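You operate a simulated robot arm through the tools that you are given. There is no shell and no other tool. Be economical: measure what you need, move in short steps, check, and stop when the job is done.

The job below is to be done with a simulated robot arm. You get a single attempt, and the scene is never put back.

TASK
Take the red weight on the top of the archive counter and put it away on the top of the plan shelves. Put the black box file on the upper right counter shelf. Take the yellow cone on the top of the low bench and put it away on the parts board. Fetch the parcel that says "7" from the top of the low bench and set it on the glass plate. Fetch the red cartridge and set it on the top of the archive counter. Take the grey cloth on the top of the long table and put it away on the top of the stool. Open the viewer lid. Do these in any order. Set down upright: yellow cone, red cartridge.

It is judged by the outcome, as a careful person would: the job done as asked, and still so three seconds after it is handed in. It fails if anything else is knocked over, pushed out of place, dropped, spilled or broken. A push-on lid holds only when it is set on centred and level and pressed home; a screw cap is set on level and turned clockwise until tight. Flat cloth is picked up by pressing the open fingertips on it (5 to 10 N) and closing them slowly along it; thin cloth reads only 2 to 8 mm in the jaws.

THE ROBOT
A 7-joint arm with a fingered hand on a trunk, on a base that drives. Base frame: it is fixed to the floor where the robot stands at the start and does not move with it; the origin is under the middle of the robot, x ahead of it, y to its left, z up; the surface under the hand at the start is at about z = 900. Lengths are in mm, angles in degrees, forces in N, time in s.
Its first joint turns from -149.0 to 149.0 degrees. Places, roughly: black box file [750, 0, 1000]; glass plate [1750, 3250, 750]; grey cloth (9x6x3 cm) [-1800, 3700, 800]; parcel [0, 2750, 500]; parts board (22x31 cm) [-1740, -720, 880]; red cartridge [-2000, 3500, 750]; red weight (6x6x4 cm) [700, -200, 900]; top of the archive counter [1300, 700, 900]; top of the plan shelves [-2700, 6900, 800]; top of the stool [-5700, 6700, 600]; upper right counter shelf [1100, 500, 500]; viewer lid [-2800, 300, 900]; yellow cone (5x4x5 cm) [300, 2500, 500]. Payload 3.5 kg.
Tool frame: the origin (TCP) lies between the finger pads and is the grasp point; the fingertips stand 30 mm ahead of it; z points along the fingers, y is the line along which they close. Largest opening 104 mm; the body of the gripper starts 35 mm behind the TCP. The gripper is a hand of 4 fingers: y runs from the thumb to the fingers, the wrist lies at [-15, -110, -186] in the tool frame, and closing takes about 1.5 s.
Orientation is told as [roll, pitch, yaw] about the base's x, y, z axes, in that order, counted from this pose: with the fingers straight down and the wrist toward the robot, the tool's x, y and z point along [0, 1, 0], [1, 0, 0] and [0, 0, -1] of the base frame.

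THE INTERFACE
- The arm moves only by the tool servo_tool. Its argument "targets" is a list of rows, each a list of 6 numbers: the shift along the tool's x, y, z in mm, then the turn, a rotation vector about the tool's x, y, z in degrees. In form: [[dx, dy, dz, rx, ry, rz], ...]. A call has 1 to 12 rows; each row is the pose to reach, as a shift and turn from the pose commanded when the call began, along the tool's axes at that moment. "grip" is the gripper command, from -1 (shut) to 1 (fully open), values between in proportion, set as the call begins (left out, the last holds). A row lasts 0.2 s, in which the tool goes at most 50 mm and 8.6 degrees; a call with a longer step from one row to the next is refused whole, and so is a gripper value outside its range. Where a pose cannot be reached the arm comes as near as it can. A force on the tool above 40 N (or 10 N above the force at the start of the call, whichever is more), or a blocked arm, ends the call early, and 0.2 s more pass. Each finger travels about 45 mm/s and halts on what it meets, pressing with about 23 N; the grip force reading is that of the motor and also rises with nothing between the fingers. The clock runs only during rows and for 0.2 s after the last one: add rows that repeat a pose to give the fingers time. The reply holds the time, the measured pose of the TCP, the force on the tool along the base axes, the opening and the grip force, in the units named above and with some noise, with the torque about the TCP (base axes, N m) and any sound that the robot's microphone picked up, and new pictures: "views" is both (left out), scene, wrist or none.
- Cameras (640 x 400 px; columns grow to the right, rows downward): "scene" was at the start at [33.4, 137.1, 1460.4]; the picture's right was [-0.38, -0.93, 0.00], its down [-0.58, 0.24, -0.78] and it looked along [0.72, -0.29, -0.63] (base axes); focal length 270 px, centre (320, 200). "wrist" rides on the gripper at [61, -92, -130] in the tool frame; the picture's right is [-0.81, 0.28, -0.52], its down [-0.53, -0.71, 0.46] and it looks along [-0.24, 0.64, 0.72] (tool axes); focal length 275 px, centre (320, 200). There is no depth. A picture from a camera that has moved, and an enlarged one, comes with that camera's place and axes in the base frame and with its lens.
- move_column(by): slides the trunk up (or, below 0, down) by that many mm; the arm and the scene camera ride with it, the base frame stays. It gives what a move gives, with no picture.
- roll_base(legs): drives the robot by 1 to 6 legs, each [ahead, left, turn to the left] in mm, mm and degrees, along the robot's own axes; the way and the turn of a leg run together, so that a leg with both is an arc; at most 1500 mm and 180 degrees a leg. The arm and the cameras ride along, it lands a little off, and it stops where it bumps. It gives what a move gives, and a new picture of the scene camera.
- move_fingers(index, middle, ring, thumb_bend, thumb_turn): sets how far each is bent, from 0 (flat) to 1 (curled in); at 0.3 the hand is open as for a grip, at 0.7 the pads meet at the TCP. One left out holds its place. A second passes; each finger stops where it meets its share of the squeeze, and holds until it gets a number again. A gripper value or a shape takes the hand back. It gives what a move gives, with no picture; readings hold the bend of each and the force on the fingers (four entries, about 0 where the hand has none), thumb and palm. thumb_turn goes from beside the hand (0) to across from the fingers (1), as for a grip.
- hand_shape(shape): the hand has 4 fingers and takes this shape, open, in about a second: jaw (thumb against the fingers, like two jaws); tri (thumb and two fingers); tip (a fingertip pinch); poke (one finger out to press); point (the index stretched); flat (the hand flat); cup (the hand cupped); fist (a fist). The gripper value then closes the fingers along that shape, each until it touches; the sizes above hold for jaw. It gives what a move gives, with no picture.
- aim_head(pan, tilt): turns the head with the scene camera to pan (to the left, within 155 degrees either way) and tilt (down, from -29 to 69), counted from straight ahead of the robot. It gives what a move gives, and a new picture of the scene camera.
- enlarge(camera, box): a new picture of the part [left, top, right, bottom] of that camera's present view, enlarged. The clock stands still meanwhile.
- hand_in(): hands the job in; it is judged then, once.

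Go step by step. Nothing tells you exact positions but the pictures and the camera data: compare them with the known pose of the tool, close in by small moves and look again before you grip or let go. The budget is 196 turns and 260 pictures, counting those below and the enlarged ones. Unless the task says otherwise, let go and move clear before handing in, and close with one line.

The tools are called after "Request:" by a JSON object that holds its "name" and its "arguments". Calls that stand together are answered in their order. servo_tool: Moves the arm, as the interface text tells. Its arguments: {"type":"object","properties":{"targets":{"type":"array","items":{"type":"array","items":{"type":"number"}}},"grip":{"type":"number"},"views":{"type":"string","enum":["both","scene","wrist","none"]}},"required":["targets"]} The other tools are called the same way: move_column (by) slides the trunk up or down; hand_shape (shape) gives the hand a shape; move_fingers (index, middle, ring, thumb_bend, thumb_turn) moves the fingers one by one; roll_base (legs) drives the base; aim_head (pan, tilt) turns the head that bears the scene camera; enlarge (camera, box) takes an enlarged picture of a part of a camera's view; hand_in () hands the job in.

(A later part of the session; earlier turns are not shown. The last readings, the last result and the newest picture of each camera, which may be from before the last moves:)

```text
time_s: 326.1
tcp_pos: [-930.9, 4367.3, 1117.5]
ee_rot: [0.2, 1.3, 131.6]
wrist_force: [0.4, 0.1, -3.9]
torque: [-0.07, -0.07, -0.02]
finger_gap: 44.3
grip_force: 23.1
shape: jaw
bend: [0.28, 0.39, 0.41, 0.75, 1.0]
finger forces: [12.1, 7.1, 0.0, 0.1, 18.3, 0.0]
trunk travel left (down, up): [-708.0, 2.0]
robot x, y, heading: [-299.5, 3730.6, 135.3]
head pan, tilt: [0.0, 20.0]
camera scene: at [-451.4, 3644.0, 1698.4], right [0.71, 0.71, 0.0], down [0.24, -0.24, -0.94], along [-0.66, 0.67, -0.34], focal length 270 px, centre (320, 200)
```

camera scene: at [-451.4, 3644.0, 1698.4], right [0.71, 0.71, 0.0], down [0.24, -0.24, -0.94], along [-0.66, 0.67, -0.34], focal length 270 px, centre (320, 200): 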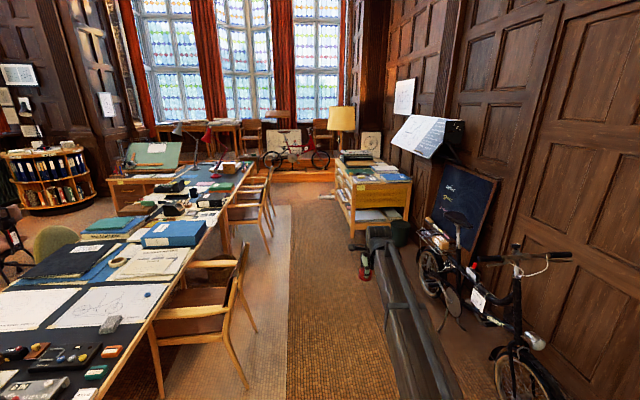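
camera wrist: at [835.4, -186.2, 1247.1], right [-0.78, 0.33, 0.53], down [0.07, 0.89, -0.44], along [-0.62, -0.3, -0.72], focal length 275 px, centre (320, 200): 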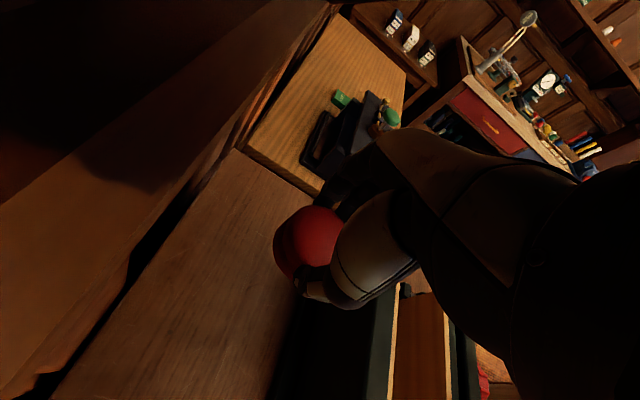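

The plan shelves unit is ahead on the right, beyond the bicycle. I'll drive down the corridor.

Request:
{"name": "roll_base", "arguments": {"legs": [[0, 0, 5.5], [1400, -150, 0], [850, 0, 0]]}}

Request:
{"name": "aim_head", "arguments": {"pan": -20, "tilt": 35}}

```text
time_s: 338.0
tcp_pos: [-2674.1, 5855.7, 1116.9]
ee_rot: [0.2, 1.4, 138.2]
wrist_force: [-0.1, -0.3, -5.1]
torque: [-0.06, -0.05, 0.02]
finger_gap: 44.6
grip_force: 23.4
shape: jaw
bend: [0.28, 0.39, 0.41, 0.75, 1.0]
finger forces: [12.1, 7.3, 0.0, 0.0, 18.4, 0.1]
trunk travel left (down, up): [-708.0, 2.0]
robot x, y, heading: [-1973.3, 5287.7, 141.1]
head pan, tilt: [0.0, 20.0]
camera scene: at [-2118.9, 5190.5, 1698.4], right [0.62, 0.78, 0.0], down [0.27, -0.21, -0.94], along [-0.73, 0.59, -0.34], focal length 270 px, centre (320, 200)
```

scene: 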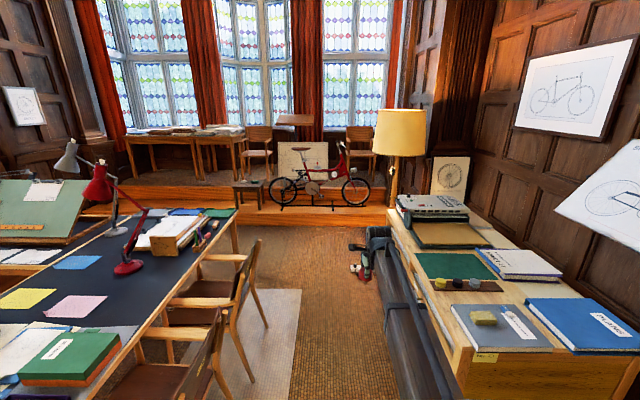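

```text
time_s: 338.8
tcp_pos: [-2674.0, 5854.8, 1117.5]
ee_rot: [0.2, 1.2, 138.2]
wrist_force: [1.1, 0.5, -4.5]
torque: [-0.01, -0.02, -0.03]
finger_gap: 44.5
grip_force: 23.0
shape: jaw
bend: [0.28, 0.39, 0.41, 0.75, 1.0]
finger forces: [12.0, 7.3, 0.0, 0.1, 18.5, 0.1]
trunk travel left (down, up): [-708.0, 2.0]
robot x, y, heading: [-1972.2, 5292.6, 141.4]
head pan, tilt: [-20.0, 35.0]
camera scene: at [-2091.6, 5207.2, 1674.6], right [0.85, 0.52, 0.0], down [0.3, -0.49, -0.82], along [-0.43, 0.7, -0.57], focal length 270 px, centre (320, 200)
```

scene: 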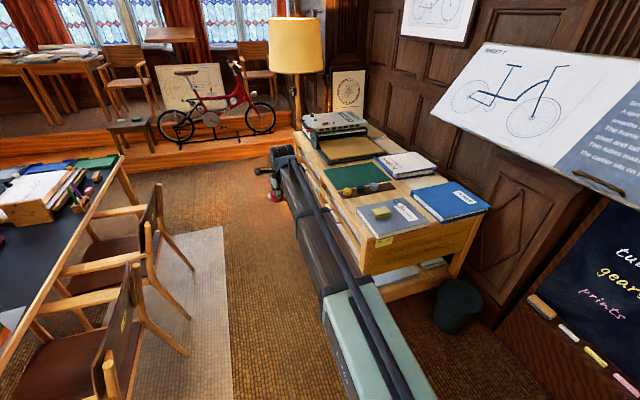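

Request:
{"name": "enlarge", "arguments": {"camera": "scene", "box": [280, 100, 500, 280]}}

```text
2.22 times, centred on (390, 190) of scene
camera zoom: at [-2091.6, 5207.2, 1674.6], right [0.85, 0.52, 0.0], down [0.3, -0.49, -0.82], along [-0.43, 0.7, -0.57], focal length 601 px, centre (164, 222)
```

zoom: 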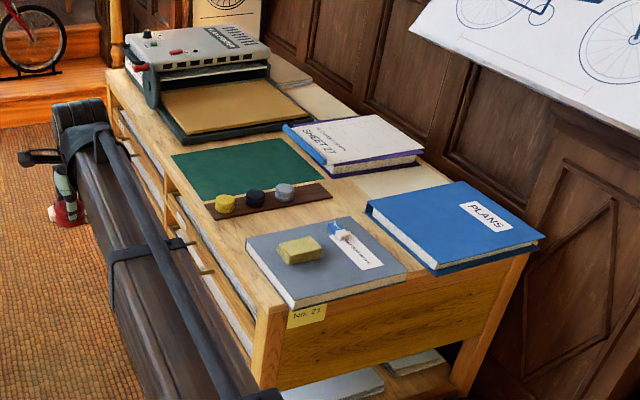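

There's a free wooden strip between the three-knob tray and the grey file. I'll move to the end of the unit so the hand is above it.

Request:
{"name": "roll_base", "arguments": {"legs": [[0, -490, 0], [120, 0, 0]]}}

Request:
{"name": "servo_tool", "arguments": {"targets": [[0, 0, 0, 0, 0, 0]], "views": "wrist"}}

Request:
{"name": "aim_head", "arguments": {"pan": 10, "tilt": 42}}

```text
time_s: 342.5
tcp_pos: [-2463.8, 6315.2, 1115.8]
ee_rot: [0.3, 1.4, 138.1]
wrist_force: [0.0, 0.3, -4.8]
torque: [-0.04, -0.06, 0.0]
finger_gap: 44.4
grip_force: 22.9
shape: jaw
bend: [0.28, 0.39, 0.41, 0.75, 1.0]
finger forces: [12.2, 7.4, 0.0, 0.0, 18.4, 0.0]
trunk travel left (down, up): [-708.0, 2.0]
robot x, y, heading: [-1763.6, 5752.4, 141.4]
head pan, tilt: [-20.0, 35.0]
camera scene: at [-1880.7, 5667.8, 1674.5], right [0.85, 0.52, 0.0], down [0.3, -0.49, -0.82], along [-0.43, 0.7, -0.57], focal length 270 px, centre (320, 200)
```

scene: 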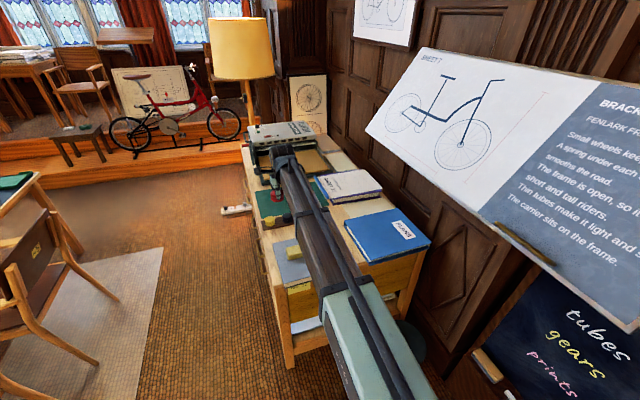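

```text
time_s: 342.9
tcp_pos: [-2462.6, 6314.4, 1116.1]
ee_rot: [0.1, 1.3, 138.1]
wrist_force: [0.3, 0.3, -5.3]
torque: [-0.06, -0.03, 0.02]
finger_gap: 44.8
grip_force: 22.5
shape: jaw
bend: [0.28, 0.39, 0.41, 0.75, 1.0]
finger forces: [12.1, 7.4, 0.0, 0.0, 18.5, 0.0]
trunk travel left (down, up): [-708.0, 2.0]
robot x, y, heading: [-1759.1, 5752.2, 141.6]
head pan, tilt: [-20.0, 35.0]
camera wrist: at [-2437.9, 6209.9, 1248.9], right [0.33, 0.8, 0.51], down [0.89, -0.09, -0.44], along [-0.31, 0.6, -0.74], focal length 275 px, centre (320, 200)
```

wrist: 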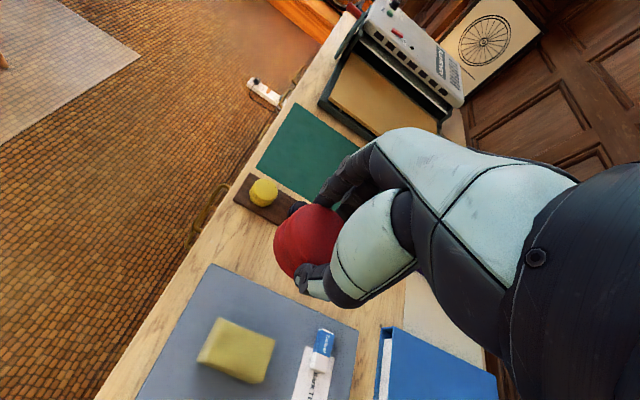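

```text
time_s: 343.9
tcp_pos: [-2463.1, 6313.5, 1117.4]
ee_rot: [0.2, 1.3, 138.1]
wrist_force: [-0.3, 1.9, -4.3]
torque: [-0.05, -0.03, 0.02]
finger_gap: 44.1
grip_force: 23.0
shape: jaw
bend: [0.28, 0.39, 0.41, 0.75, 1.0]
finger forces: [11.9, 7.3, 0.0, 0.1, 18.5, 0.0]
trunk travel left (down, up): [-708.0, 2.0]
robot x, y, heading: [-1760.4, 5754.7, 141.3]
head pan, tilt: [10.0, 42.0]
camera scene: at [-1906.6, 5631.4, 1664.1], right [0.48, 0.88, 0.0], down [0.59, -0.32, -0.74], along [-0.65, 0.36, -0.67], focal length 270 px, centre (320, 200)
```

scene: 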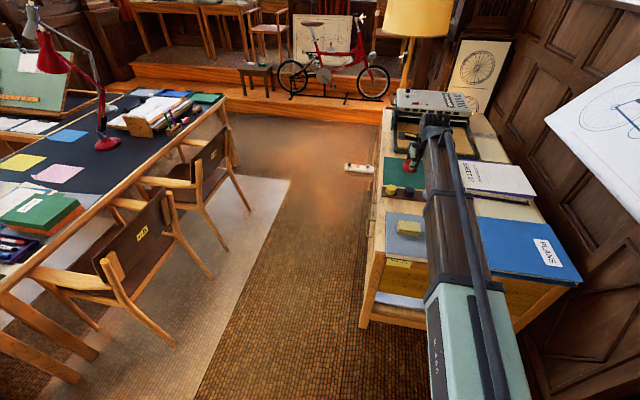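

Request:
{"name": "roll_base", "arguments": {"legs": [[130, 0, 0]]}}

Request:
{"name": "servo_tool", "arguments": {"targets": [[-30, 0, 20, 0, 0, 0], [-60, 0, 50, 0, 0, 0], [-60, 0, 90, 0, 0, 0], [-60, 0, 130, 0, 0, 0], [-60, 0, 150, 0, 0, 0], [-60, 0, 150, 0, 0, 0]]}}

Request:
{"name": "enlarge", "arguments": {"camera": "scene", "box": [350, 80, 550, 280]}}

```text
time_s: 345.2
tcp_pos: [-2565.5, 6394.6, 1117.3]
ee_rot: [0.2, 1.4, 138.2]
wrist_force: [-0.9, -0.1, -5.2]
torque: [-0.04, -0.08, -0.01]
finger_gap: 44.9
grip_force: 22.8
shape: jaw
bend: [0.28, 0.39, 0.41, 0.75, 1.0]
finger forces: [12.1, 7.5, 0.0, 0.0, 18.4, 0.0]
trunk travel left (down, up): [-708.0, 2.0]
robot x, y, heading: [-1860.7, 5832.3, 141.4]
head pan, tilt: [10.0, 42.0]
camera scene: at [-2010.1, 5713.8, 1664.0], right [0.48, 0.88, 0.0], down [0.59, -0.32, -0.74], along [-0.65, 0.35, -0.67], focal length 270 px, centre (320, 200)
```

scene: 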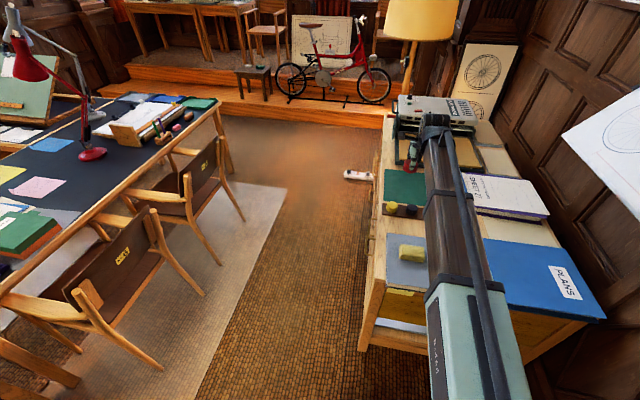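

```text
time_s: 346.6
tcp_pos: [-2523.5, 6438.8, 965.6]
ee_rot: [0.2, 1.3, 138.2]
wrist_force: [-0.3, 0.1, -4.7]
torque: [-0.03, -0.02, -0.01]
finger_gap: 44.6
grip_force: 22.9
shape: jaw
bend: [0.28, 0.39, 0.41, 0.75, 1.0]
finger forces: [12.0, 7.4, 0.0, 0.1, 18.4, 0.0]
trunk travel left (down, up): [-708.0, 2.0]
robot x, y, heading: [-1860.7, 5833.0, 141.5]
head pan, tilt: [10.0, 42.0]
camera scene: at [-2008.5, 5712.6, 1664.1], right [0.48, 0.88, 0.0], down [0.59, -0.32, -0.74], along [-0.65, 0.35, -0.67], focal length 270 px, centre (320, 200)
camera wrist: at [-2498.8, 6333.3, 1098.1], right [0.33, 0.8, 0.51], down [0.89, -0.09, -0.44], along [-0.31, 0.6, -0.74], focal length 275 px, centre (320, 200)
```

scene: 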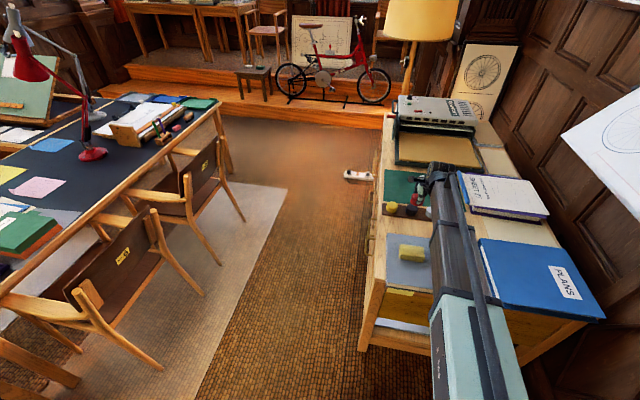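
wrist: 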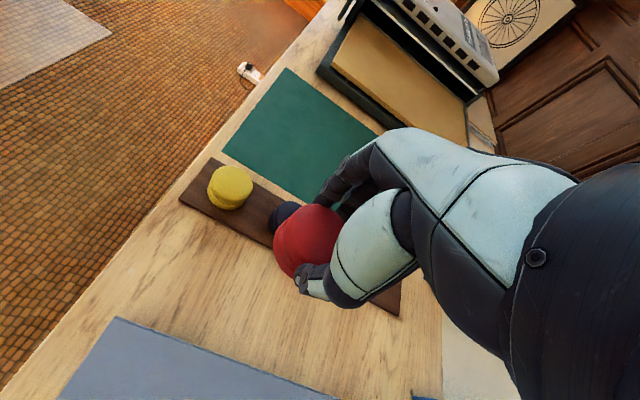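

```text
2.00 times, centred on (450, 180) of scene
camera zoom: at [-2008.5, 5712.6, 1664.1], right [0.48, 0.88, 0.0], down [0.59, -0.32, -0.74], along [-0.65, 0.35, -0.67], focal length 541 px, centre (60, 240)
```

zoom: 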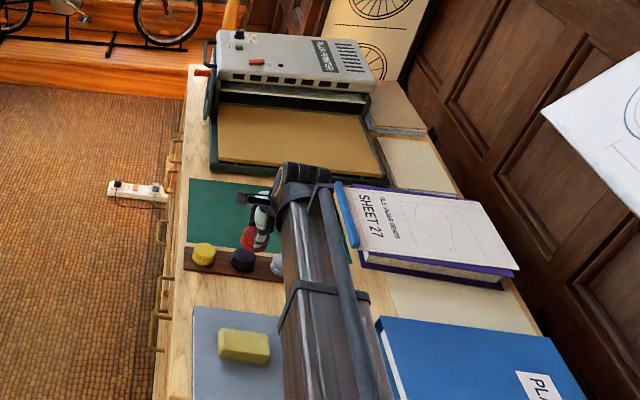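

Request:
{"name": "servo_tool", "arguments": {"targets": [[-10, 4, 30, 0, 0, 0], [-20, 8, 70, 0, 0, 0], [-20, 8, 105, 0, 0, 0], [-20, 8, 125, 0, 0, 0], [-20, 8, 125, 0, 0, 0]], "views": "wrist"}}

Request:
{"name": "enlarge", "arguments": {"camera": "scene", "box": [370, 150, 490, 260]}}

```text
time_s: 347.8
tcp_pos: [-2515.6, 6454.8, 840.7]
ee_rot: [0.2, 1.3, 138.3]
wrist_force: [0.5, 0.5, -4.2]
torque: [0.0, -0.05, 0.0]
finger_gap: 44.8
grip_force: 22.9
shape: jaw
bend: [0.28, 0.39, 0.41, 0.75, 1.0]
finger forces: [12.0, 7.5, 0.1, 0.0, 18.4, 0.0]
trunk travel left (down, up): [-708.0, 2.0]
robot x, y, heading: [-1864.3, 5836.7, 141.5]
head pan, tilt: [10.0, 42.0]
camera wrist: at [-2490.4, 6349.6, 972.4], right [0.33, 0.8, 0.51], down [0.89, -0.09, -0.44], along [-0.31, 0.6, -0.74], focal length 275 px, centre (320, 200)
```

wrist: 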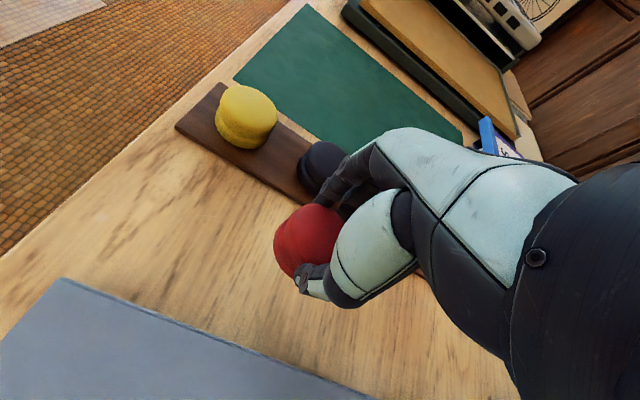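

```text
3.64 times, centred on (430, 205) of scene
camera zoom: at [-2008.5, 5712.6, 1664.1], right [0.48, 0.88, 0.0], down [0.59, -0.32, -0.74], along [-0.65, 0.35, -0.67], focal length 984 px, centre (-80, 182)
```

zoom: 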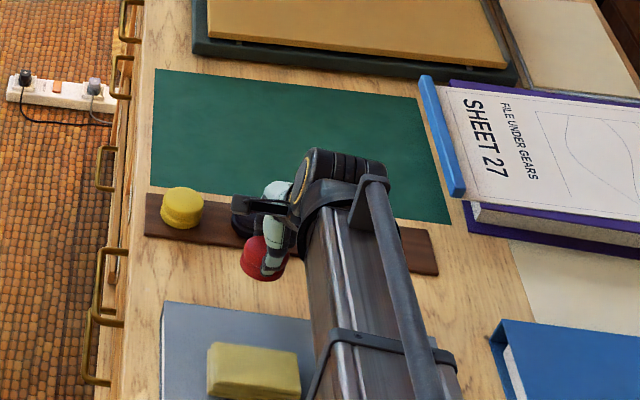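

Request:
{"name": "servo_tool", "arguments": {"targets": [[0, 0, 15, 0, 0, 0], [0, 0, 28, 0, 0, 0], [0, 0, 34, 0, 0, 0], [0, 0, 39, 0, 0, 0], [0, 0, 43, 0, 0, 0]], "views": "wrist"}}

```text
time_s: 349.0
tcp_pos: [-2513.3, 6452.2, 804.7]
ee_rot: [0.1, 0.9, 138.2]
wrist_force: [-0.3, -3.6, 29.0]
torque: [0.39, 0.54, 0.07]
finger_gap: 45.4
grip_force: 22.4
shape: jaw
bend: [0.73, 0.38, 0.41, 0.76, 1.0]
finger forces: [13.9, 8.6, 0.0, 0.1, 22.7, 0.0]
trunk travel left (down, up): [-708.0, 2.0]
robot x, y, heading: [-1864.0, 5834.3, 141.5]
head pan, tilt: [10.0, 42.0]
camera wrist: at [-2487.4, 6348.2, 936.2], right [0.33, 0.79, 0.51], down [0.89, -0.08, -0.45], along [-0.31, 0.6, -0.74], focal length 275 px, centre (320, 200)
```

wrist: 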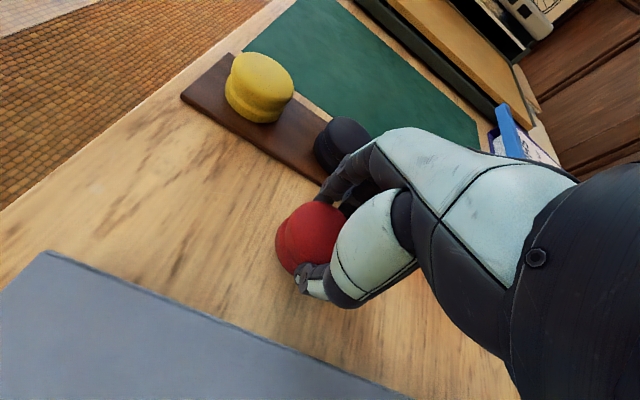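

Request:
{"name": "servo_tool", "arguments": {"targets": [[0, 0, -3, 0, 0, 0], [0, 0, -5, 0, 0, 0], [0, 0, -5, 0, 0, 0]], "views": "none"}}

Request:
{"name": "servo_tool", "arguments": {"targets": [[0, 0, 0, 0, 0, 0], [0, 0, 0, 0, 0, 0], [0, 0, 0, 0, 0, 0], [0, 0, 0, 0, 0, 0]], "grip": 0.2, "views": "wrist"}}

```text
time_s: 349.8
tcp_pos: [-2512.4, 6452.9, 805.2]
ee_rot: [0.2, 1.3, 138.2]
wrist_force: [-2.8, -0.5, 15.4]
torque: [0.3, 0.41, 0.04]
finger_gap: 45.8
grip_force: 22.8
shape: jaw
bend: [0.73, 0.38, 0.41, 0.76, 1.0]
finger forces: [14.1, 8.3, 0.0, 0.1, 20.7, 0.1]
trunk travel left (down, up): [-708.0, 2.0]
robot x, y, heading: [-1860.8, 5834.7, 141.5]
head pan, tilt: [10.0, 42.0]
```

```text
time_s: 350.8
tcp_pos: [-2513.3, 6454.7, 804.8]
ee_rot: [0.2, 1.3, 138.2]
wrist_force: [0.1, -0.1, 0.2]
torque: [0.01, 0.02, 0.02]
finger_gap: 62.0
grip_force: 0.1
shape: jaw
bend: [0.29, 0.41, 0.37, 0.65, 1.0]
finger forces: [0.0, 0.1, 0.0, 0.0, 0.0, 0.1]
trunk travel left (down, up): [-708.0, 2.0]
robot x, y, heading: [-1863.4, 5834.9, 141.5]
head pan, tilt: [10.0, 42.0]
camera wrist: at [-2488.0, 6349.6, 936.4], right [0.33, 0.8, 0.51], down [0.89, -0.09, -0.44], along [-0.31, 0.6, -0.74], focal length 275 px, centre (320, 200)
```

wrist: 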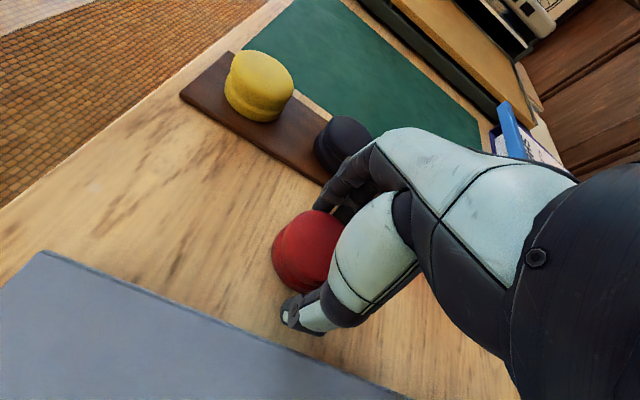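

Request:
{"name": "servo_tool", "arguments": {"targets": [[0, 0, -20, 0, 0, 0], [0, 0, -60, 0, 0, 0], [0, 0, -110, 0, 0, 0], [0, 0, -160, 0, 0, 0], [0, 0, -210, 0, 0, 0], [0, 0, -240, 0, 0, 0]], "views": "wrist"}}

Request:
{"name": "aim_head", "arguments": {"pan": 20, "tilt": 15}}

```text
time_s: 352.2
tcp_pos: [-2517.4, 6456.7, 1045.0]
ee_rot: [0.2, 1.3, 138.2]
wrist_force: [0.7, 0.4, -0.1]
torque: [0.02, -0.01, -0.01]
finger_gap: 62.4
grip_force: 0.2
shape: jaw
bend: [0.29, 0.41, 0.37, 0.65, 1.0]
finger forces: [0.1, 0.0, 0.0, 0.0, 0.1, 0.0]
trunk travel left (down, up): [-708.0, 2.0]
robot x, y, heading: [-1863.5, 5834.4, 141.3]
head pan, tilt: [10.0, 42.0]
camera wrist: at [-2492.0, 6352.4, 1176.9], right [0.33, 0.8, 0.51], down [0.89, -0.09, -0.44], along [-0.31, 0.6, -0.74], focal length 275 px, centre (320, 200)
```

wrist: 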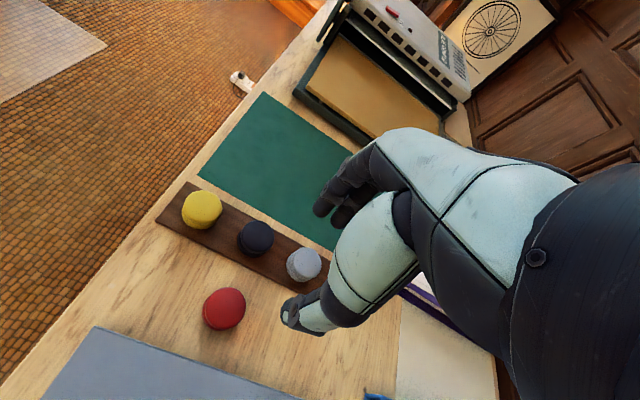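

```text
time_s: 353.1
tcp_pos: [-2517.2, 6457.6, 1044.9]
ee_rot: [0.2, 1.3, 138.2]
wrist_force: [0.1, 0.3, 0.4]
torque: [-0.01, -0.02, -0.04]
finger_gap: 62.2
grip_force: 0.1
shape: jaw
bend: [0.29, 0.41, 0.37, 0.65, 1.0]
finger forces: [0.0, 0.1, 0.0, 0.0, 0.0, 0.0]
trunk travel left (down, up): [-708.0, 2.0]
robot x, y, heading: [-1863.3, 5834.1, 141.6]
head pan, tilt: [20.0, 15.0]
camera scene: at [-2023.2, 5702.0, 1706.5], right [0.32, 0.95, 0.0], down [0.25, -0.08, -0.97], along [-0.92, 0.31, -0.26], focal length 270 px, centre (320, 200)
```

scene: 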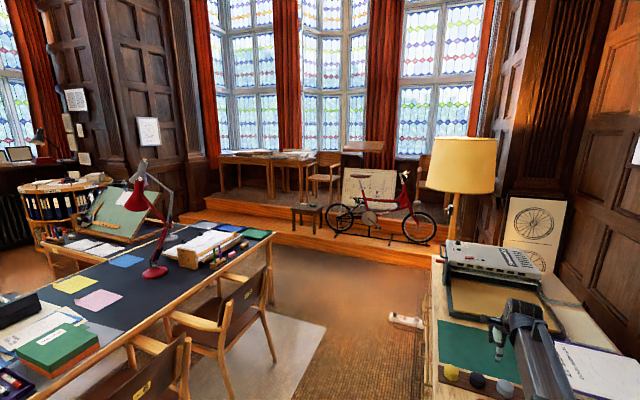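

The weight is on the shelves' top, and the stool is by the red bicycle. I'll go back to the long table's corner for the grey cloth.

Request:
{"name": "roll_base", "arguments": {"legs": [[-260, 0, 0], [0, 490, 0], [-1400, 0, 0], [-390, 0, 0], [0, 690, 0], [0, 0, 42.3]]}}

Request:
{"name": "aim_head", "arguments": {"pan": 0, "tilt": 45}}

Request:
{"name": "servo_tool", "arguments": {"targets": [[0, 0, 0, 0, 0, 0]], "views": "wrist"}}

```text
time_s: 371.4
tcp_pos: [-1868.6, 3640.8, 1043.5]
ee_rot: [0.1, 1.3, -178.3]
wrist_force: [-0.5, -0.6, -0.7]
torque: [0.01, -0.01, 0.0]
finger_gap: 61.9
grip_force: 0.1
shape: jaw
bend: [0.29, 0.41, 0.37, 0.65, 1.0]
finger forces: [0.0, 0.0, 0.1, 0.1, 0.1, 0.0]
trunk travel left (down, up): [-708.0, 2.0]
robot x, y, heading: [-966.3, 3644.6, -175.1]
head pan, tilt: [20.0, 15.0]
camera scene: at [-990.7, 3434.5, 1706.6], right [-0.42, 0.91, 0.0], down [0.23, 0.11, -0.97], along [-0.88, -0.41, -0.26], focal length 270 px, centre (320, 200)
```

scene: 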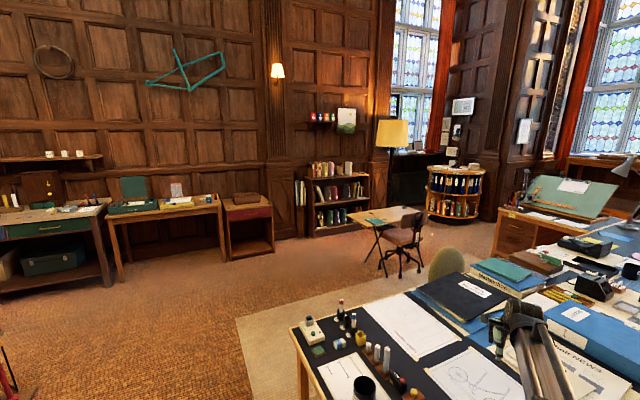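

```text
time_s: 372.4
tcp_pos: [-1868.8, 3642.1, 1044.5]
ee_rot: [0.2, 1.3, -178.3]
wrist_force: [-0.9, -0.6, 0.5]
torque: [-0.02, -0.03, 0.02]
finger_gap: 62.2
grip_force: 0.0
shape: jaw
bend: [0.29, 0.41, 0.37, 0.65, 1.0]
finger forces: [0.0, 0.1, 0.0, 0.1, 0.0, 0.0]
trunk travel left (down, up): [-708.0, 2.0]
robot x, y, heading: [-966.1, 3640.6, -175.0]
head pan, tilt: [0.0, 45.0]
camera scene: at [-987.2, 3466.9, 1659.8], right [-0.09, 1.0, 0.0], down [0.7, 0.06, -0.71], along [-0.7, -0.06, -0.71], focal length 270 px, centre (320, 200)
```

scene: 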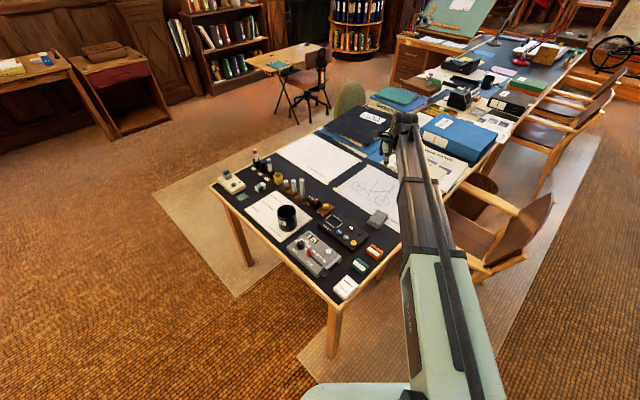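

```text
time_s: 372.8
tcp_pos: [-1868.6, 3641.8, 1044.6]
ee_rot: [0.3, 1.3, -178.2]
wrist_force: [-0.1, 0.6, 0.1]
torque: [0.0, -0.01, 0.01]
finger_gap: 62.2
grip_force: 0.1
shape: jaw
bend: [0.29, 0.41, 0.37, 0.65, 1.0]
finger forces: [0.1, 0.0, 0.0, 0.0, 0.0, 0.0]
trunk travel left (down, up): [-708.0, 2.0]
robot x, y, heading: [-962.7, 3640.5, -175.1]
head pan, tilt: [0.0, 45.0]
camera wrist: at [-1778.6, 3583.3, 1176.5], right [-0.31, 0.8, 0.51], down [0.71, 0.55, -0.44], along [-0.64, 0.22, -0.74], focal length 275 px, centre (320, 200)
```

wrist: 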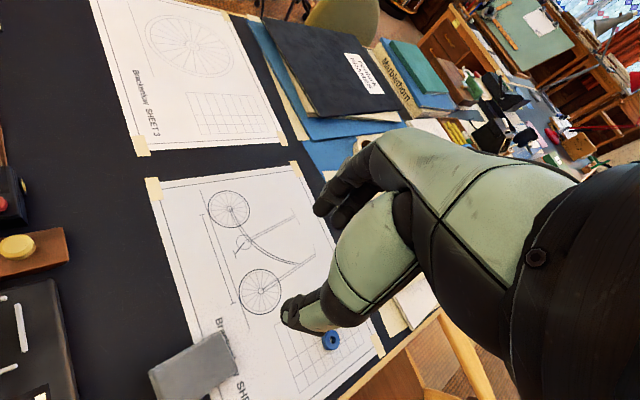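

Request:
{"name": "enlarge", "arguments": {"camera": "scene", "box": [320, 160, 440, 260]}}

Request:
{"name": "enlarge", "arguments": {"camera": "wrist", "box": [120, 300, 280, 400]}}

```text
4.00 times, centred on (380, 210) of scene
camera zoom: at [-987.1, 3466.9, 1659.8], right [-0.09, 1.0, 0.0], down [0.7, 0.06, -0.71], along [-0.7, -0.06, -0.71], focal length 1082 px, centre (80, 160)
```

zoom: 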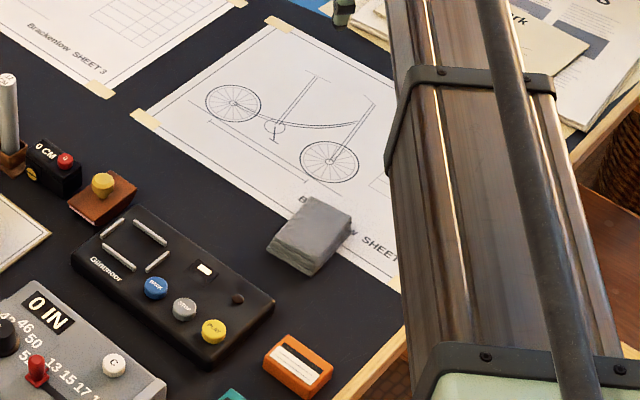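

```text
4.00 times, centred on (200, 350) of wrist
camera zoom: at [-1778.6, 3583.3, 1176.5], right [-0.31, 0.8, 0.51], down [0.71, 0.55, -0.44], along [-0.64, 0.22, -0.74], focal length 1101 px, centre (800, -400)
```

zoom: 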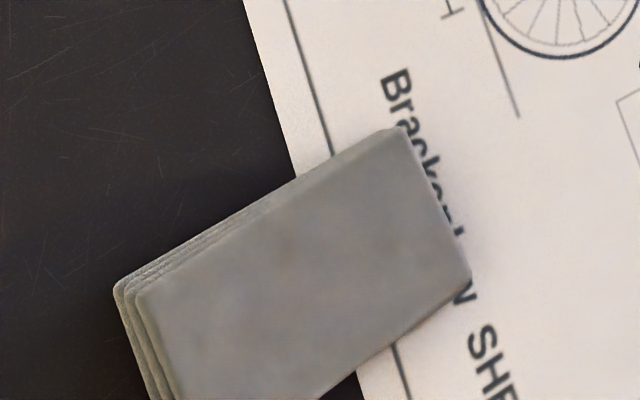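

The cloth is a folded pad about 8×5.5 cm at about (-1800, 3653). I'll turn the hand to close across its short side and move over it.

Request:
{"name": "servo_tool", "arguments": {"targets": [[-1, -9, 0, 0, 0, -8], [-3, -18, 0, 0, 0, -16], [-4, -27, 20, 0, 0, -24], [-5, -36, 40, 0, 0, -32], [-6, -45, 60, 0, 0, -40], [-7, -54, 80, 0, 0, -48], [-8, -62, 100, 0, 0, -56], [-9, -69, 130, 0, 0, -57.7], [-9, -69, 150, 0, 0, -57.7], [-9, -69, 150, 0, 0, -57.7]], "grip": 1}}

Request:
{"name": "enlarge", "arguments": {"camera": "scene", "box": [320, 150, 480, 270]}}

```text
time_s: 375.0
tcp_pos: [-1794.3, 3651.5, 895.1]
ee_rot: [1.3, 0.5, -120.4]
wrist_force: [-0.1, 0.3, -0.2]
torque: [0.02, 0.01, -0.02]
finger_gap: 103.9
grip_force: 0.1
shape: jaw
bend: [0.3, 0.3, 0.3, 0.3, 0.98]
finger forces: [0.0, 0.0, 0.1, 0.0, 0.1, 0.0]
trunk travel left (down, up): [-708.0, 2.0]
robot x, y, heading: [-964.4, 3638.9, -174.9]
head pan, tilt: [0.0, 45.0]
camera scene: at [-987.1, 3466.9, 1659.8], right [-0.09, 1.0, 0.0], down [0.7, 0.06, -0.71], along [-0.7, -0.06, -0.71], focal length 270 px, centre (320, 200)
camera wrist: at [-1699.2, 3699.3, 1028.0], right [-0.85, 0.18, 0.5], down [-0.09, 0.88, -0.46], along [-0.52, -0.43, -0.74], focal length 275 px, centre (320, 200)
```

scene: 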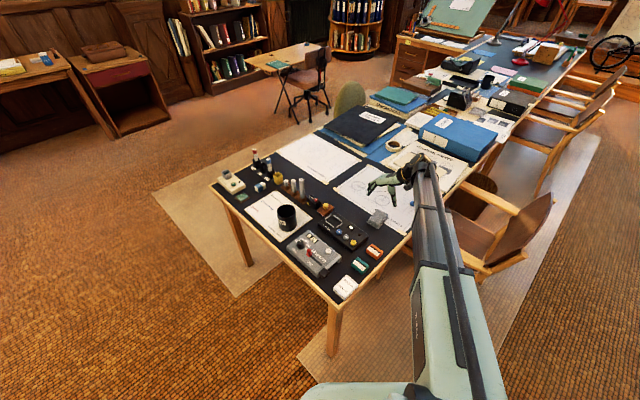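
wrist: 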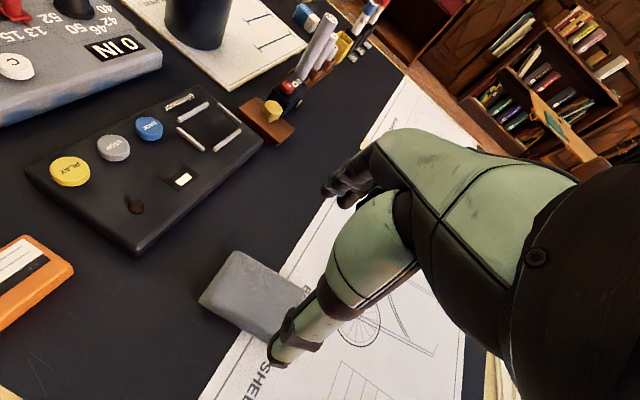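

```text
3.33 times, centred on (400, 210) of scene
camera zoom: at [-987.1, 3466.9, 1659.8], right [-0.09, 1.0, 0.0], down [0.7, 0.06, -0.71], along [-0.7, -0.06, -0.71], focal length 902 px, centre (53, 167)
```

zoom: 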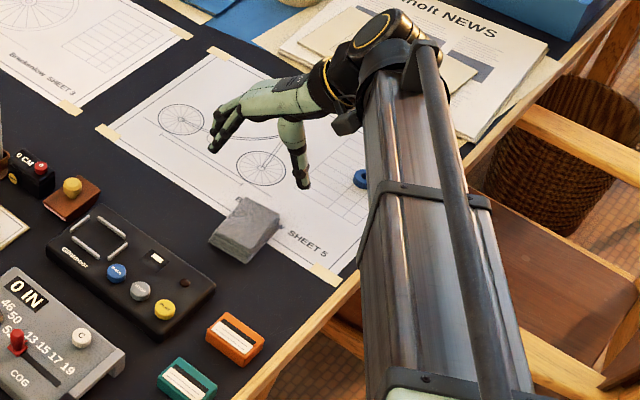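

Request:
{"name": "servo_tool", "arguments": {"targets": [[1, -7, 20, 0, 0, 0], [1, -7, 50, 0, 0, 0], [1, -7, 80, 0, 0, 0], [1, -7, 98, 0, 0, 0], [1, -7, 98, 0, 0, 0]], "views": "wrist"}}

Request:
{"name": "enlarge", "arguments": {"camera": "scene", "box": [320, 160, 440, 260]}}

```text
time_s: 376.2
tcp_pos: [-1789.6, 3657.2, 799.7]
ee_rot: [1.2, 0.5, -120.6]
wrist_force: [-1.0, -0.4, 0.4]
torque: [0.01, -0.04, 0.01]
finger_gap: 103.8
grip_force: 0.1
shape: jaw
bend: [0.3, 0.3, 0.3, 0.3, 0.98]
finger forces: [0.0, 0.1, 0.1, 0.0, 0.0, 0.0]
trunk travel left (down, up): [-708.0, 2.0]
robot x, y, heading: [-965.4, 3638.5, -174.9]
head pan, tilt: [0.0, 45.0]
camera wrist: at [-1693.6, 3705.3, 930.9], right [-0.85, 0.18, 0.5], down [-0.09, 0.88, -0.46], along [-0.52, -0.43, -0.74], focal length 275 px, centre (320, 200)
```

wrist: 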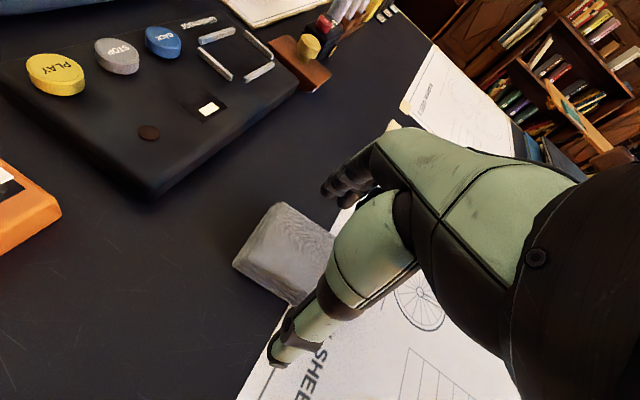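

```text
4.00 times, centred on (380, 210) of scene
camera zoom: at [-987.1, 3466.9, 1659.8], right [-0.09, 1.0, 0.0], down [0.7, 0.06, -0.71], along [-0.7, -0.06, -0.71], focal length 1082 px, centre (80, 160)
```

zoom: 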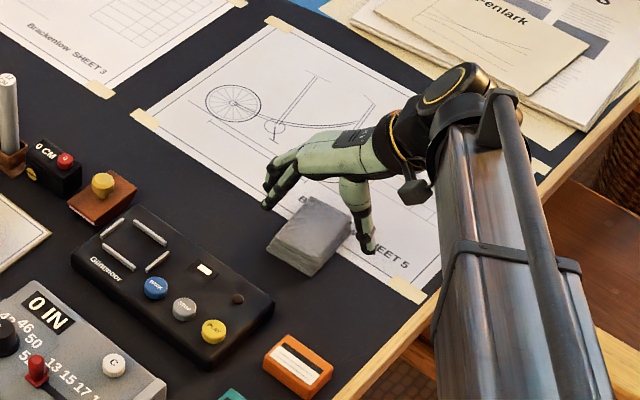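

Request:
{"name": "servo_tool", "arguments": {"targets": [[3, 0, 8, 0, 0, 0], [3, 0, 14, 0, 0, 0], [3, 0, 18, 0, 0, 0], [3, 0, 18, 0, 0, 0]], "views": "none"}}

Request:
{"name": "servo_tool", "arguments": {"targets": [[0, 0, 0, 0, 0, 0], [0, 0, 0, 0, 0, 0], [0, 0, 0, 0, 0, 0], [0, 0, 0, 0, 0, 0], [0, 0, 0, 0, 0, 0], [0, 0, 0, 0, 0, 0], [0, 0, 0, 0, 0, 0], [0, 0, 0, 0, 0, 0]], "grip": -1, "views": "wrist"}}

Request:
{"name": "enlarge", "arguments": {"camera": "scene", "box": [320, 160, 440, 260]}}

```text
time_s: 377.2
tcp_pos: [-1786.8, 3656.6, 780.2]
ee_rot: [1.2, 0.5, -120.6]
wrist_force: [-0.3, 0.6, -0.2]
torque: [0.0, 0.0, -0.03]
finger_gap: 103.8
grip_force: 0.1
shape: jaw
bend: [0.3, 0.3, 0.3, 0.3, 0.98]
finger forces: [0.1, 0.0, 0.0, 0.0, 0.1, 0.0]
trunk travel left (down, up): [-708.0, 2.0]
robot x, y, heading: [-965.9, 3639.6, -175.1]
head pan, tilt: [0.0, 45.0]
```

```text
time_s: 379.0
tcp_pos: [-1787.2, 3657.2, 780.3]
ee_rot: [1.2, 0.5, -120.6]
wrist_force: [-1.2, -0.1, 0.3]
torque: [0.0, 0.01, 0.02]
finger_gap: 54.2
grip_force: 23.0
shape: jaw
bend: [0.74, 0.45, 0.43, 0.67, 1.0]
finger forces: [11.7, 6.5, 2.7, 0.0, 21.0, 0.0]
trunk travel left (down, up): [-708.0, 2.0]
robot x, y, heading: [-966.9, 3638.3, -174.9]
head pan, tilt: [0.0, 45.0]
camera wrist: at [-1691.1, 3704.0, 912.1], right [-0.85, 0.18, 0.5], down [-0.09, 0.88, -0.46], along [-0.52, -0.43, -0.74], focal length 275 px, centre (320, 200)
```

wrist: 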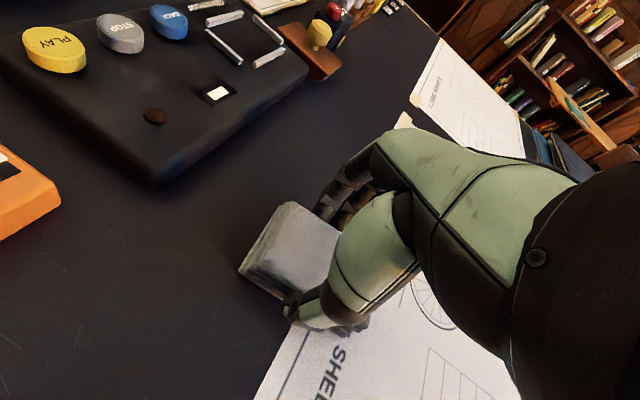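

```text
4.00 times, centred on (380, 210) of scene
camera zoom: at [-987.2, 3466.9, 1659.8], right [-0.09, 1.0, 0.0], down [0.7, 0.06, -0.71], along [-0.7, -0.06, -0.71], focal length 1082 px, centre (80, 160)
```

zoom: 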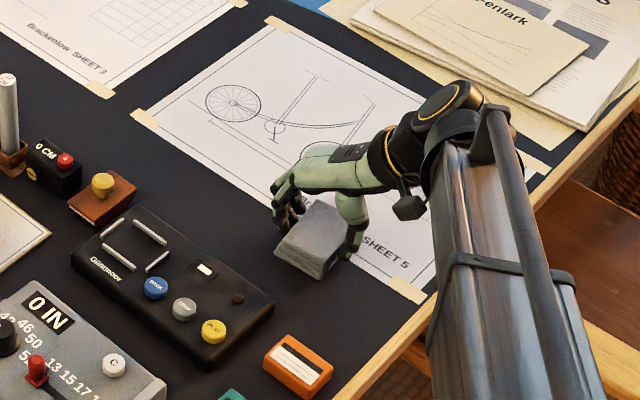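

Request:
{"name": "servo_tool", "arguments": {"targets": [[0, 0, -10, 0, 0, 0], [0, 0, -25, 0, 0, 0], [0, 0, -45, 0, 0, 0], [0, 0, -60, 0, 0, 0], [0, 0, -60, 0, 0, 0]], "views": "wrist"}}

Request:
{"name": "enlarge", "arguments": {"camera": "scene", "box": [320, 140, 440, 240]}}

```text
time_s: 380.2
tcp_pos: [-1787.7, 3656.8, 839.4]
ee_rot: [1.3, 0.6, -120.5]
wrist_force: [1.1, -0.4, -0.5]
torque: [0.01, 0.02, 0.0]
finger_gap: 54.3
grip_force: 22.6
shape: jaw
bend: [0.74, 0.45, 0.43, 0.67, 1.0]
finger forces: [11.7, 6.5, 2.8, 0.0, 21.0, 0.0]
trunk travel left (down, up): [-708.0, 2.0]
robot x, y, heading: [-964.9, 3641.1, -174.7]
head pan, tilt: [0.0, 45.0]
camera wrist: at [-1691.9, 3704.1, 971.1], right [-0.85, 0.18, 0.5], down [-0.09, 0.88, -0.46], along [-0.52, -0.43, -0.74], focal length 275 px, centre (320, 200)
```

wrist: 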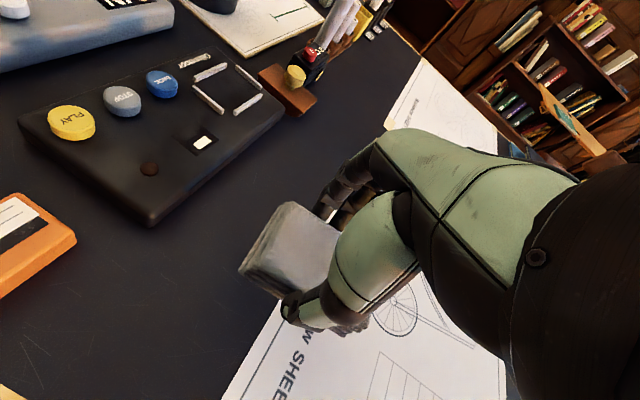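

```text
4.00 times, centred on (380, 190) of scene
camera zoom: at [-987.2, 3466.9, 1659.8], right [-0.09, 1.0, 0.0], down [0.7, 0.06, -0.71], along [-0.7, -0.06, -0.71], focal length 1082 px, centre (80, 240)
```

zoom: 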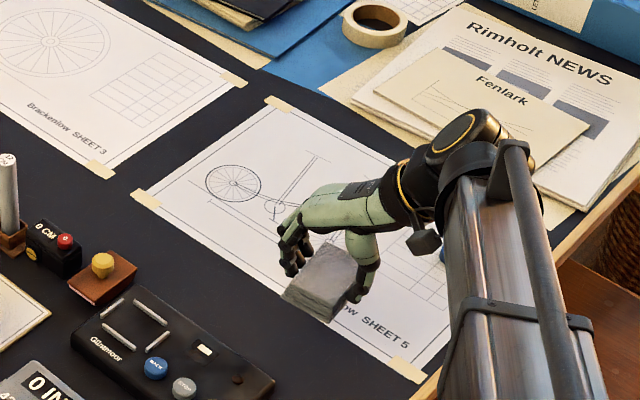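

The cloth is held. I'll raise it, back off, and drive down the corridor to the stool.

Request:
{"name": "servo_tool", "arguments": {"targets": [[0, 0, -50, 0, 0, 0], [0, 0, -100, 0, 0, 0], [0, 0, -150, 0, 0, 0], [0, 0, -200, 0, 0, 0], [0, 0, -230, 0, 0, 0], [0, 0, -230, 0, 0, 0]], "views": "none"}}

Request:
{"name": "roll_base", "arguments": {"legs": [[-450, 0, 0], [0, 0, -44.2], [0, -180, 0], [1400, 0, 0], [1400, 0, 0]]}}

Request:
{"name": "aim_head", "arguments": {"pan": 15, "tilt": 25}}

```text
time_s: 381.6
tcp_pos: [-1792.6, 3656.9, 1071.1]
ee_rot: [1.2, 0.7, -120.6]
wrist_force: [-0.3, 0.6, -0.4]
torque: [0.02, 0.0, -0.01]
finger_gap: 54.1
grip_force: 22.9
shape: jaw
bend: [0.74, 0.45, 0.43, 0.67, 1.0]
finger forces: [11.7, 6.5, 2.8, 0.0, 21.0, 0.0]
trunk travel left (down, up): [-708.0, 2.0]
robot x, y, heading: [-963.1, 3638.6, -174.9]
head pan, tilt: [0.0, 45.0]
```

```text
time_s: 400.5
tcp_pos: [-3213.7, 6096.3, 1071.1]
ee_rot: [1.2, 0.6, -162.7]
wrist_force: [0.0, -0.2, -0.8]
torque: [0.01, -0.04, 0.01]
finger_gap: 54.0
grip_force: 22.9
shape: jaw
bend: [0.74, 0.45, 0.43, 0.67, 1.0]
finger forces: [11.7, 6.3, 2.8, 0.0, 21.1, 0.0]
trunk travel left (down, up): [-708.0, 2.0]
robot x, y, heading: [-2613.8, 5526.3, 142.9]
head pan, tilt: [0.0, 45.0]
camera scene: at [-2744.4, 5415.1, 1659.8], right [0.6, 0.8, 0.0], down [0.56, -0.43, -0.71], along [-0.56, 0.43, -0.71], focal length 270 px, centre (320, 200)
```

scene: 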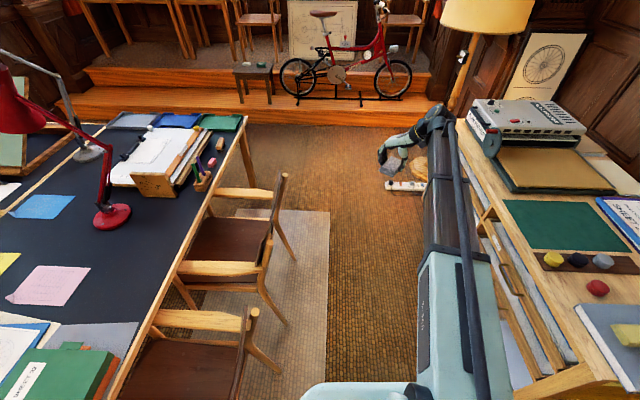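

```text
time_s: 401.3
tcp_pos: [-3214.3, 6096.7, 1071.8]
ee_rot: [1.1, 0.5, -162.6]
wrist_force: [-0.6, -0.5, -1.0]
torque: [0.0, 0.02, 0.0]
finger_gap: 54.1
grip_force: 22.6
shape: jaw
bend: [0.74, 0.45, 0.43, 0.67, 1.0]
finger forces: [11.8, 6.4, 2.9, 0.0, 21.0, 0.0]
trunk travel left (down, up): [-708.0, 2.0]
robot x, y, heading: [-2610.6, 5529.6, 142.5]
head pan, tilt: [15.0, 25.0]
camera scene: at [-2764.6, 5400.6, 1690.3], right [0.38, 0.93, 0.0], down [0.39, -0.16, -0.91], along [-0.84, 0.34, -0.42], focal length 270 px, centre (320, 200)
```

scene: 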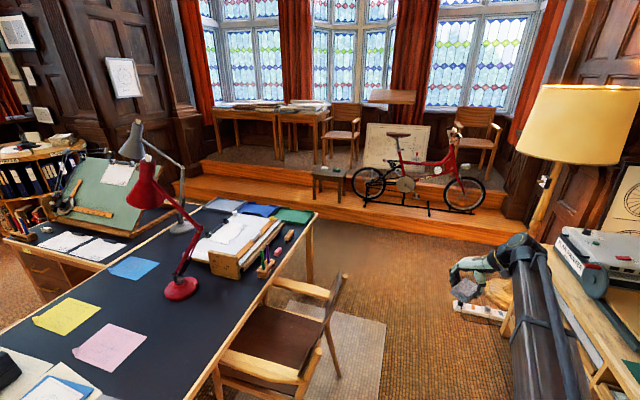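

Request:
{"name": "roll_base", "arguments": {"legs": [[0, 0, -1.9], [1400, 0, 0], [700, 120, 0], [0, 800, 0]]}}

Request:
{"name": "aim_head", "arguments": {"pan": 0, "tilt": 40}}

Request:
{"name": "servo_tool", "arguments": {"targets": [[0, 0, 0, 0, 0, 0]], "views": "wrist"}}

```text
time_s: 415.9
tcp_pos: [-5379.7, 6675.3, 1071.0]
ee_rot: [1.2, 0.6, -163.9]
wrist_force: [0.6, 0.2, 0.5]
torque: [-0.03, -0.02, 0.01]
finger_gap: 53.9
grip_force: 23.0
shape: jaw
bend: [0.74, 0.45, 0.43, 0.67, 1.0]
finger forces: [11.7, 6.4, 2.8, 0.0, 21.0, 0.0]
trunk travel left (down, up): [-708.0, 2.0]
robot x, y, heading: [-4789.0, 6093.8, 141.5]
head pan, tilt: [15.0, 25.0]
camera scene: at [-4946.6, 5970.9, 1690.3], right [0.4, 0.92, 0.0], down [0.39, -0.17, -0.91], along [-0.83, 0.36, -0.42], focal length 270 px, centre (320, 200)
```

scene: 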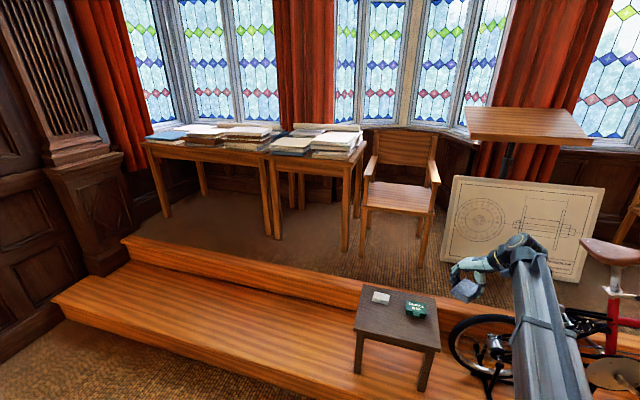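

```text
time_s: 416.6
tcp_pos: [-5379.8, 6676.1, 1071.0]
ee_rot: [1.2, 0.5, -164.0]
wrist_force: [-0.8, -0.5, -0.1]
torque: [-0.01, -0.05, 0.03]
finger_gap: 54.1
grip_force: 23.1
shape: jaw
bend: [0.74, 0.45, 0.43, 0.67, 1.0]
finger forces: [11.7, 6.3, 2.7, 0.1, 20.9, 0.0]
trunk travel left (down, up): [-708.0, 2.0]
robot x, y, heading: [-4788.3, 6094.4, 141.7]
head pan, tilt: [0.0, 40.0]
camera scene: at [-4928.4, 5987.5, 1667.1], right [0.62, 0.78, 0.0], down [0.5, -0.4, -0.77], along [-0.6, 0.48, -0.64], focal length 270 px, centre (320, 200)
```

scene: 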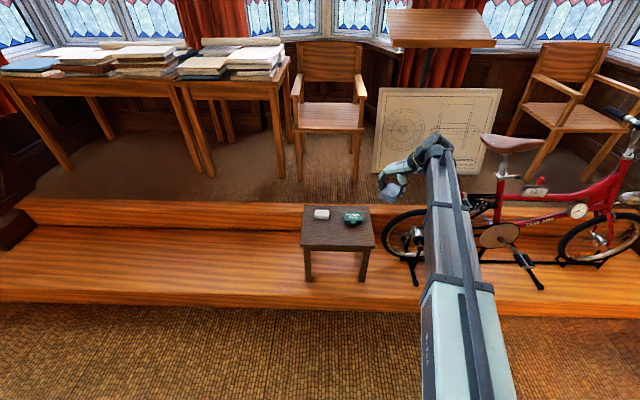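

```text
time_s: 417.0
tcp_pos: [-5379.9, 6675.4, 1071.6]
ee_rot: [1.2, 0.5, -163.9]
wrist_force: [-0.3, 0.0, -0.2]
torque: [0.0, 0.01, 0.01]
finger_gap: 53.8
grip_force: 23.3
shape: jaw
bend: [0.74, 0.45, 0.43, 0.67, 1.0]
finger forces: [11.7, 6.5, 2.8, 0.0, 21.1, 0.1]
trunk travel left (down, up): [-708.0, 2.0]
robot x, y, heading: [-4788.8, 6097.0, 141.3]
head pan, tilt: [0.0, 40.0]
camera wrist: at [-5277.3, 6645.1, 1203.4], right [-0.5, 0.71, 0.5], down [0.55, 0.7, -0.46], along [-0.68, 0.04, -0.74], focal length 275 px, centre (320, 200)
```

wrist: 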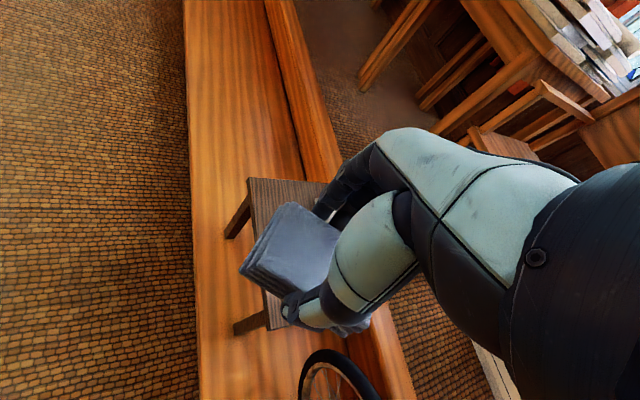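

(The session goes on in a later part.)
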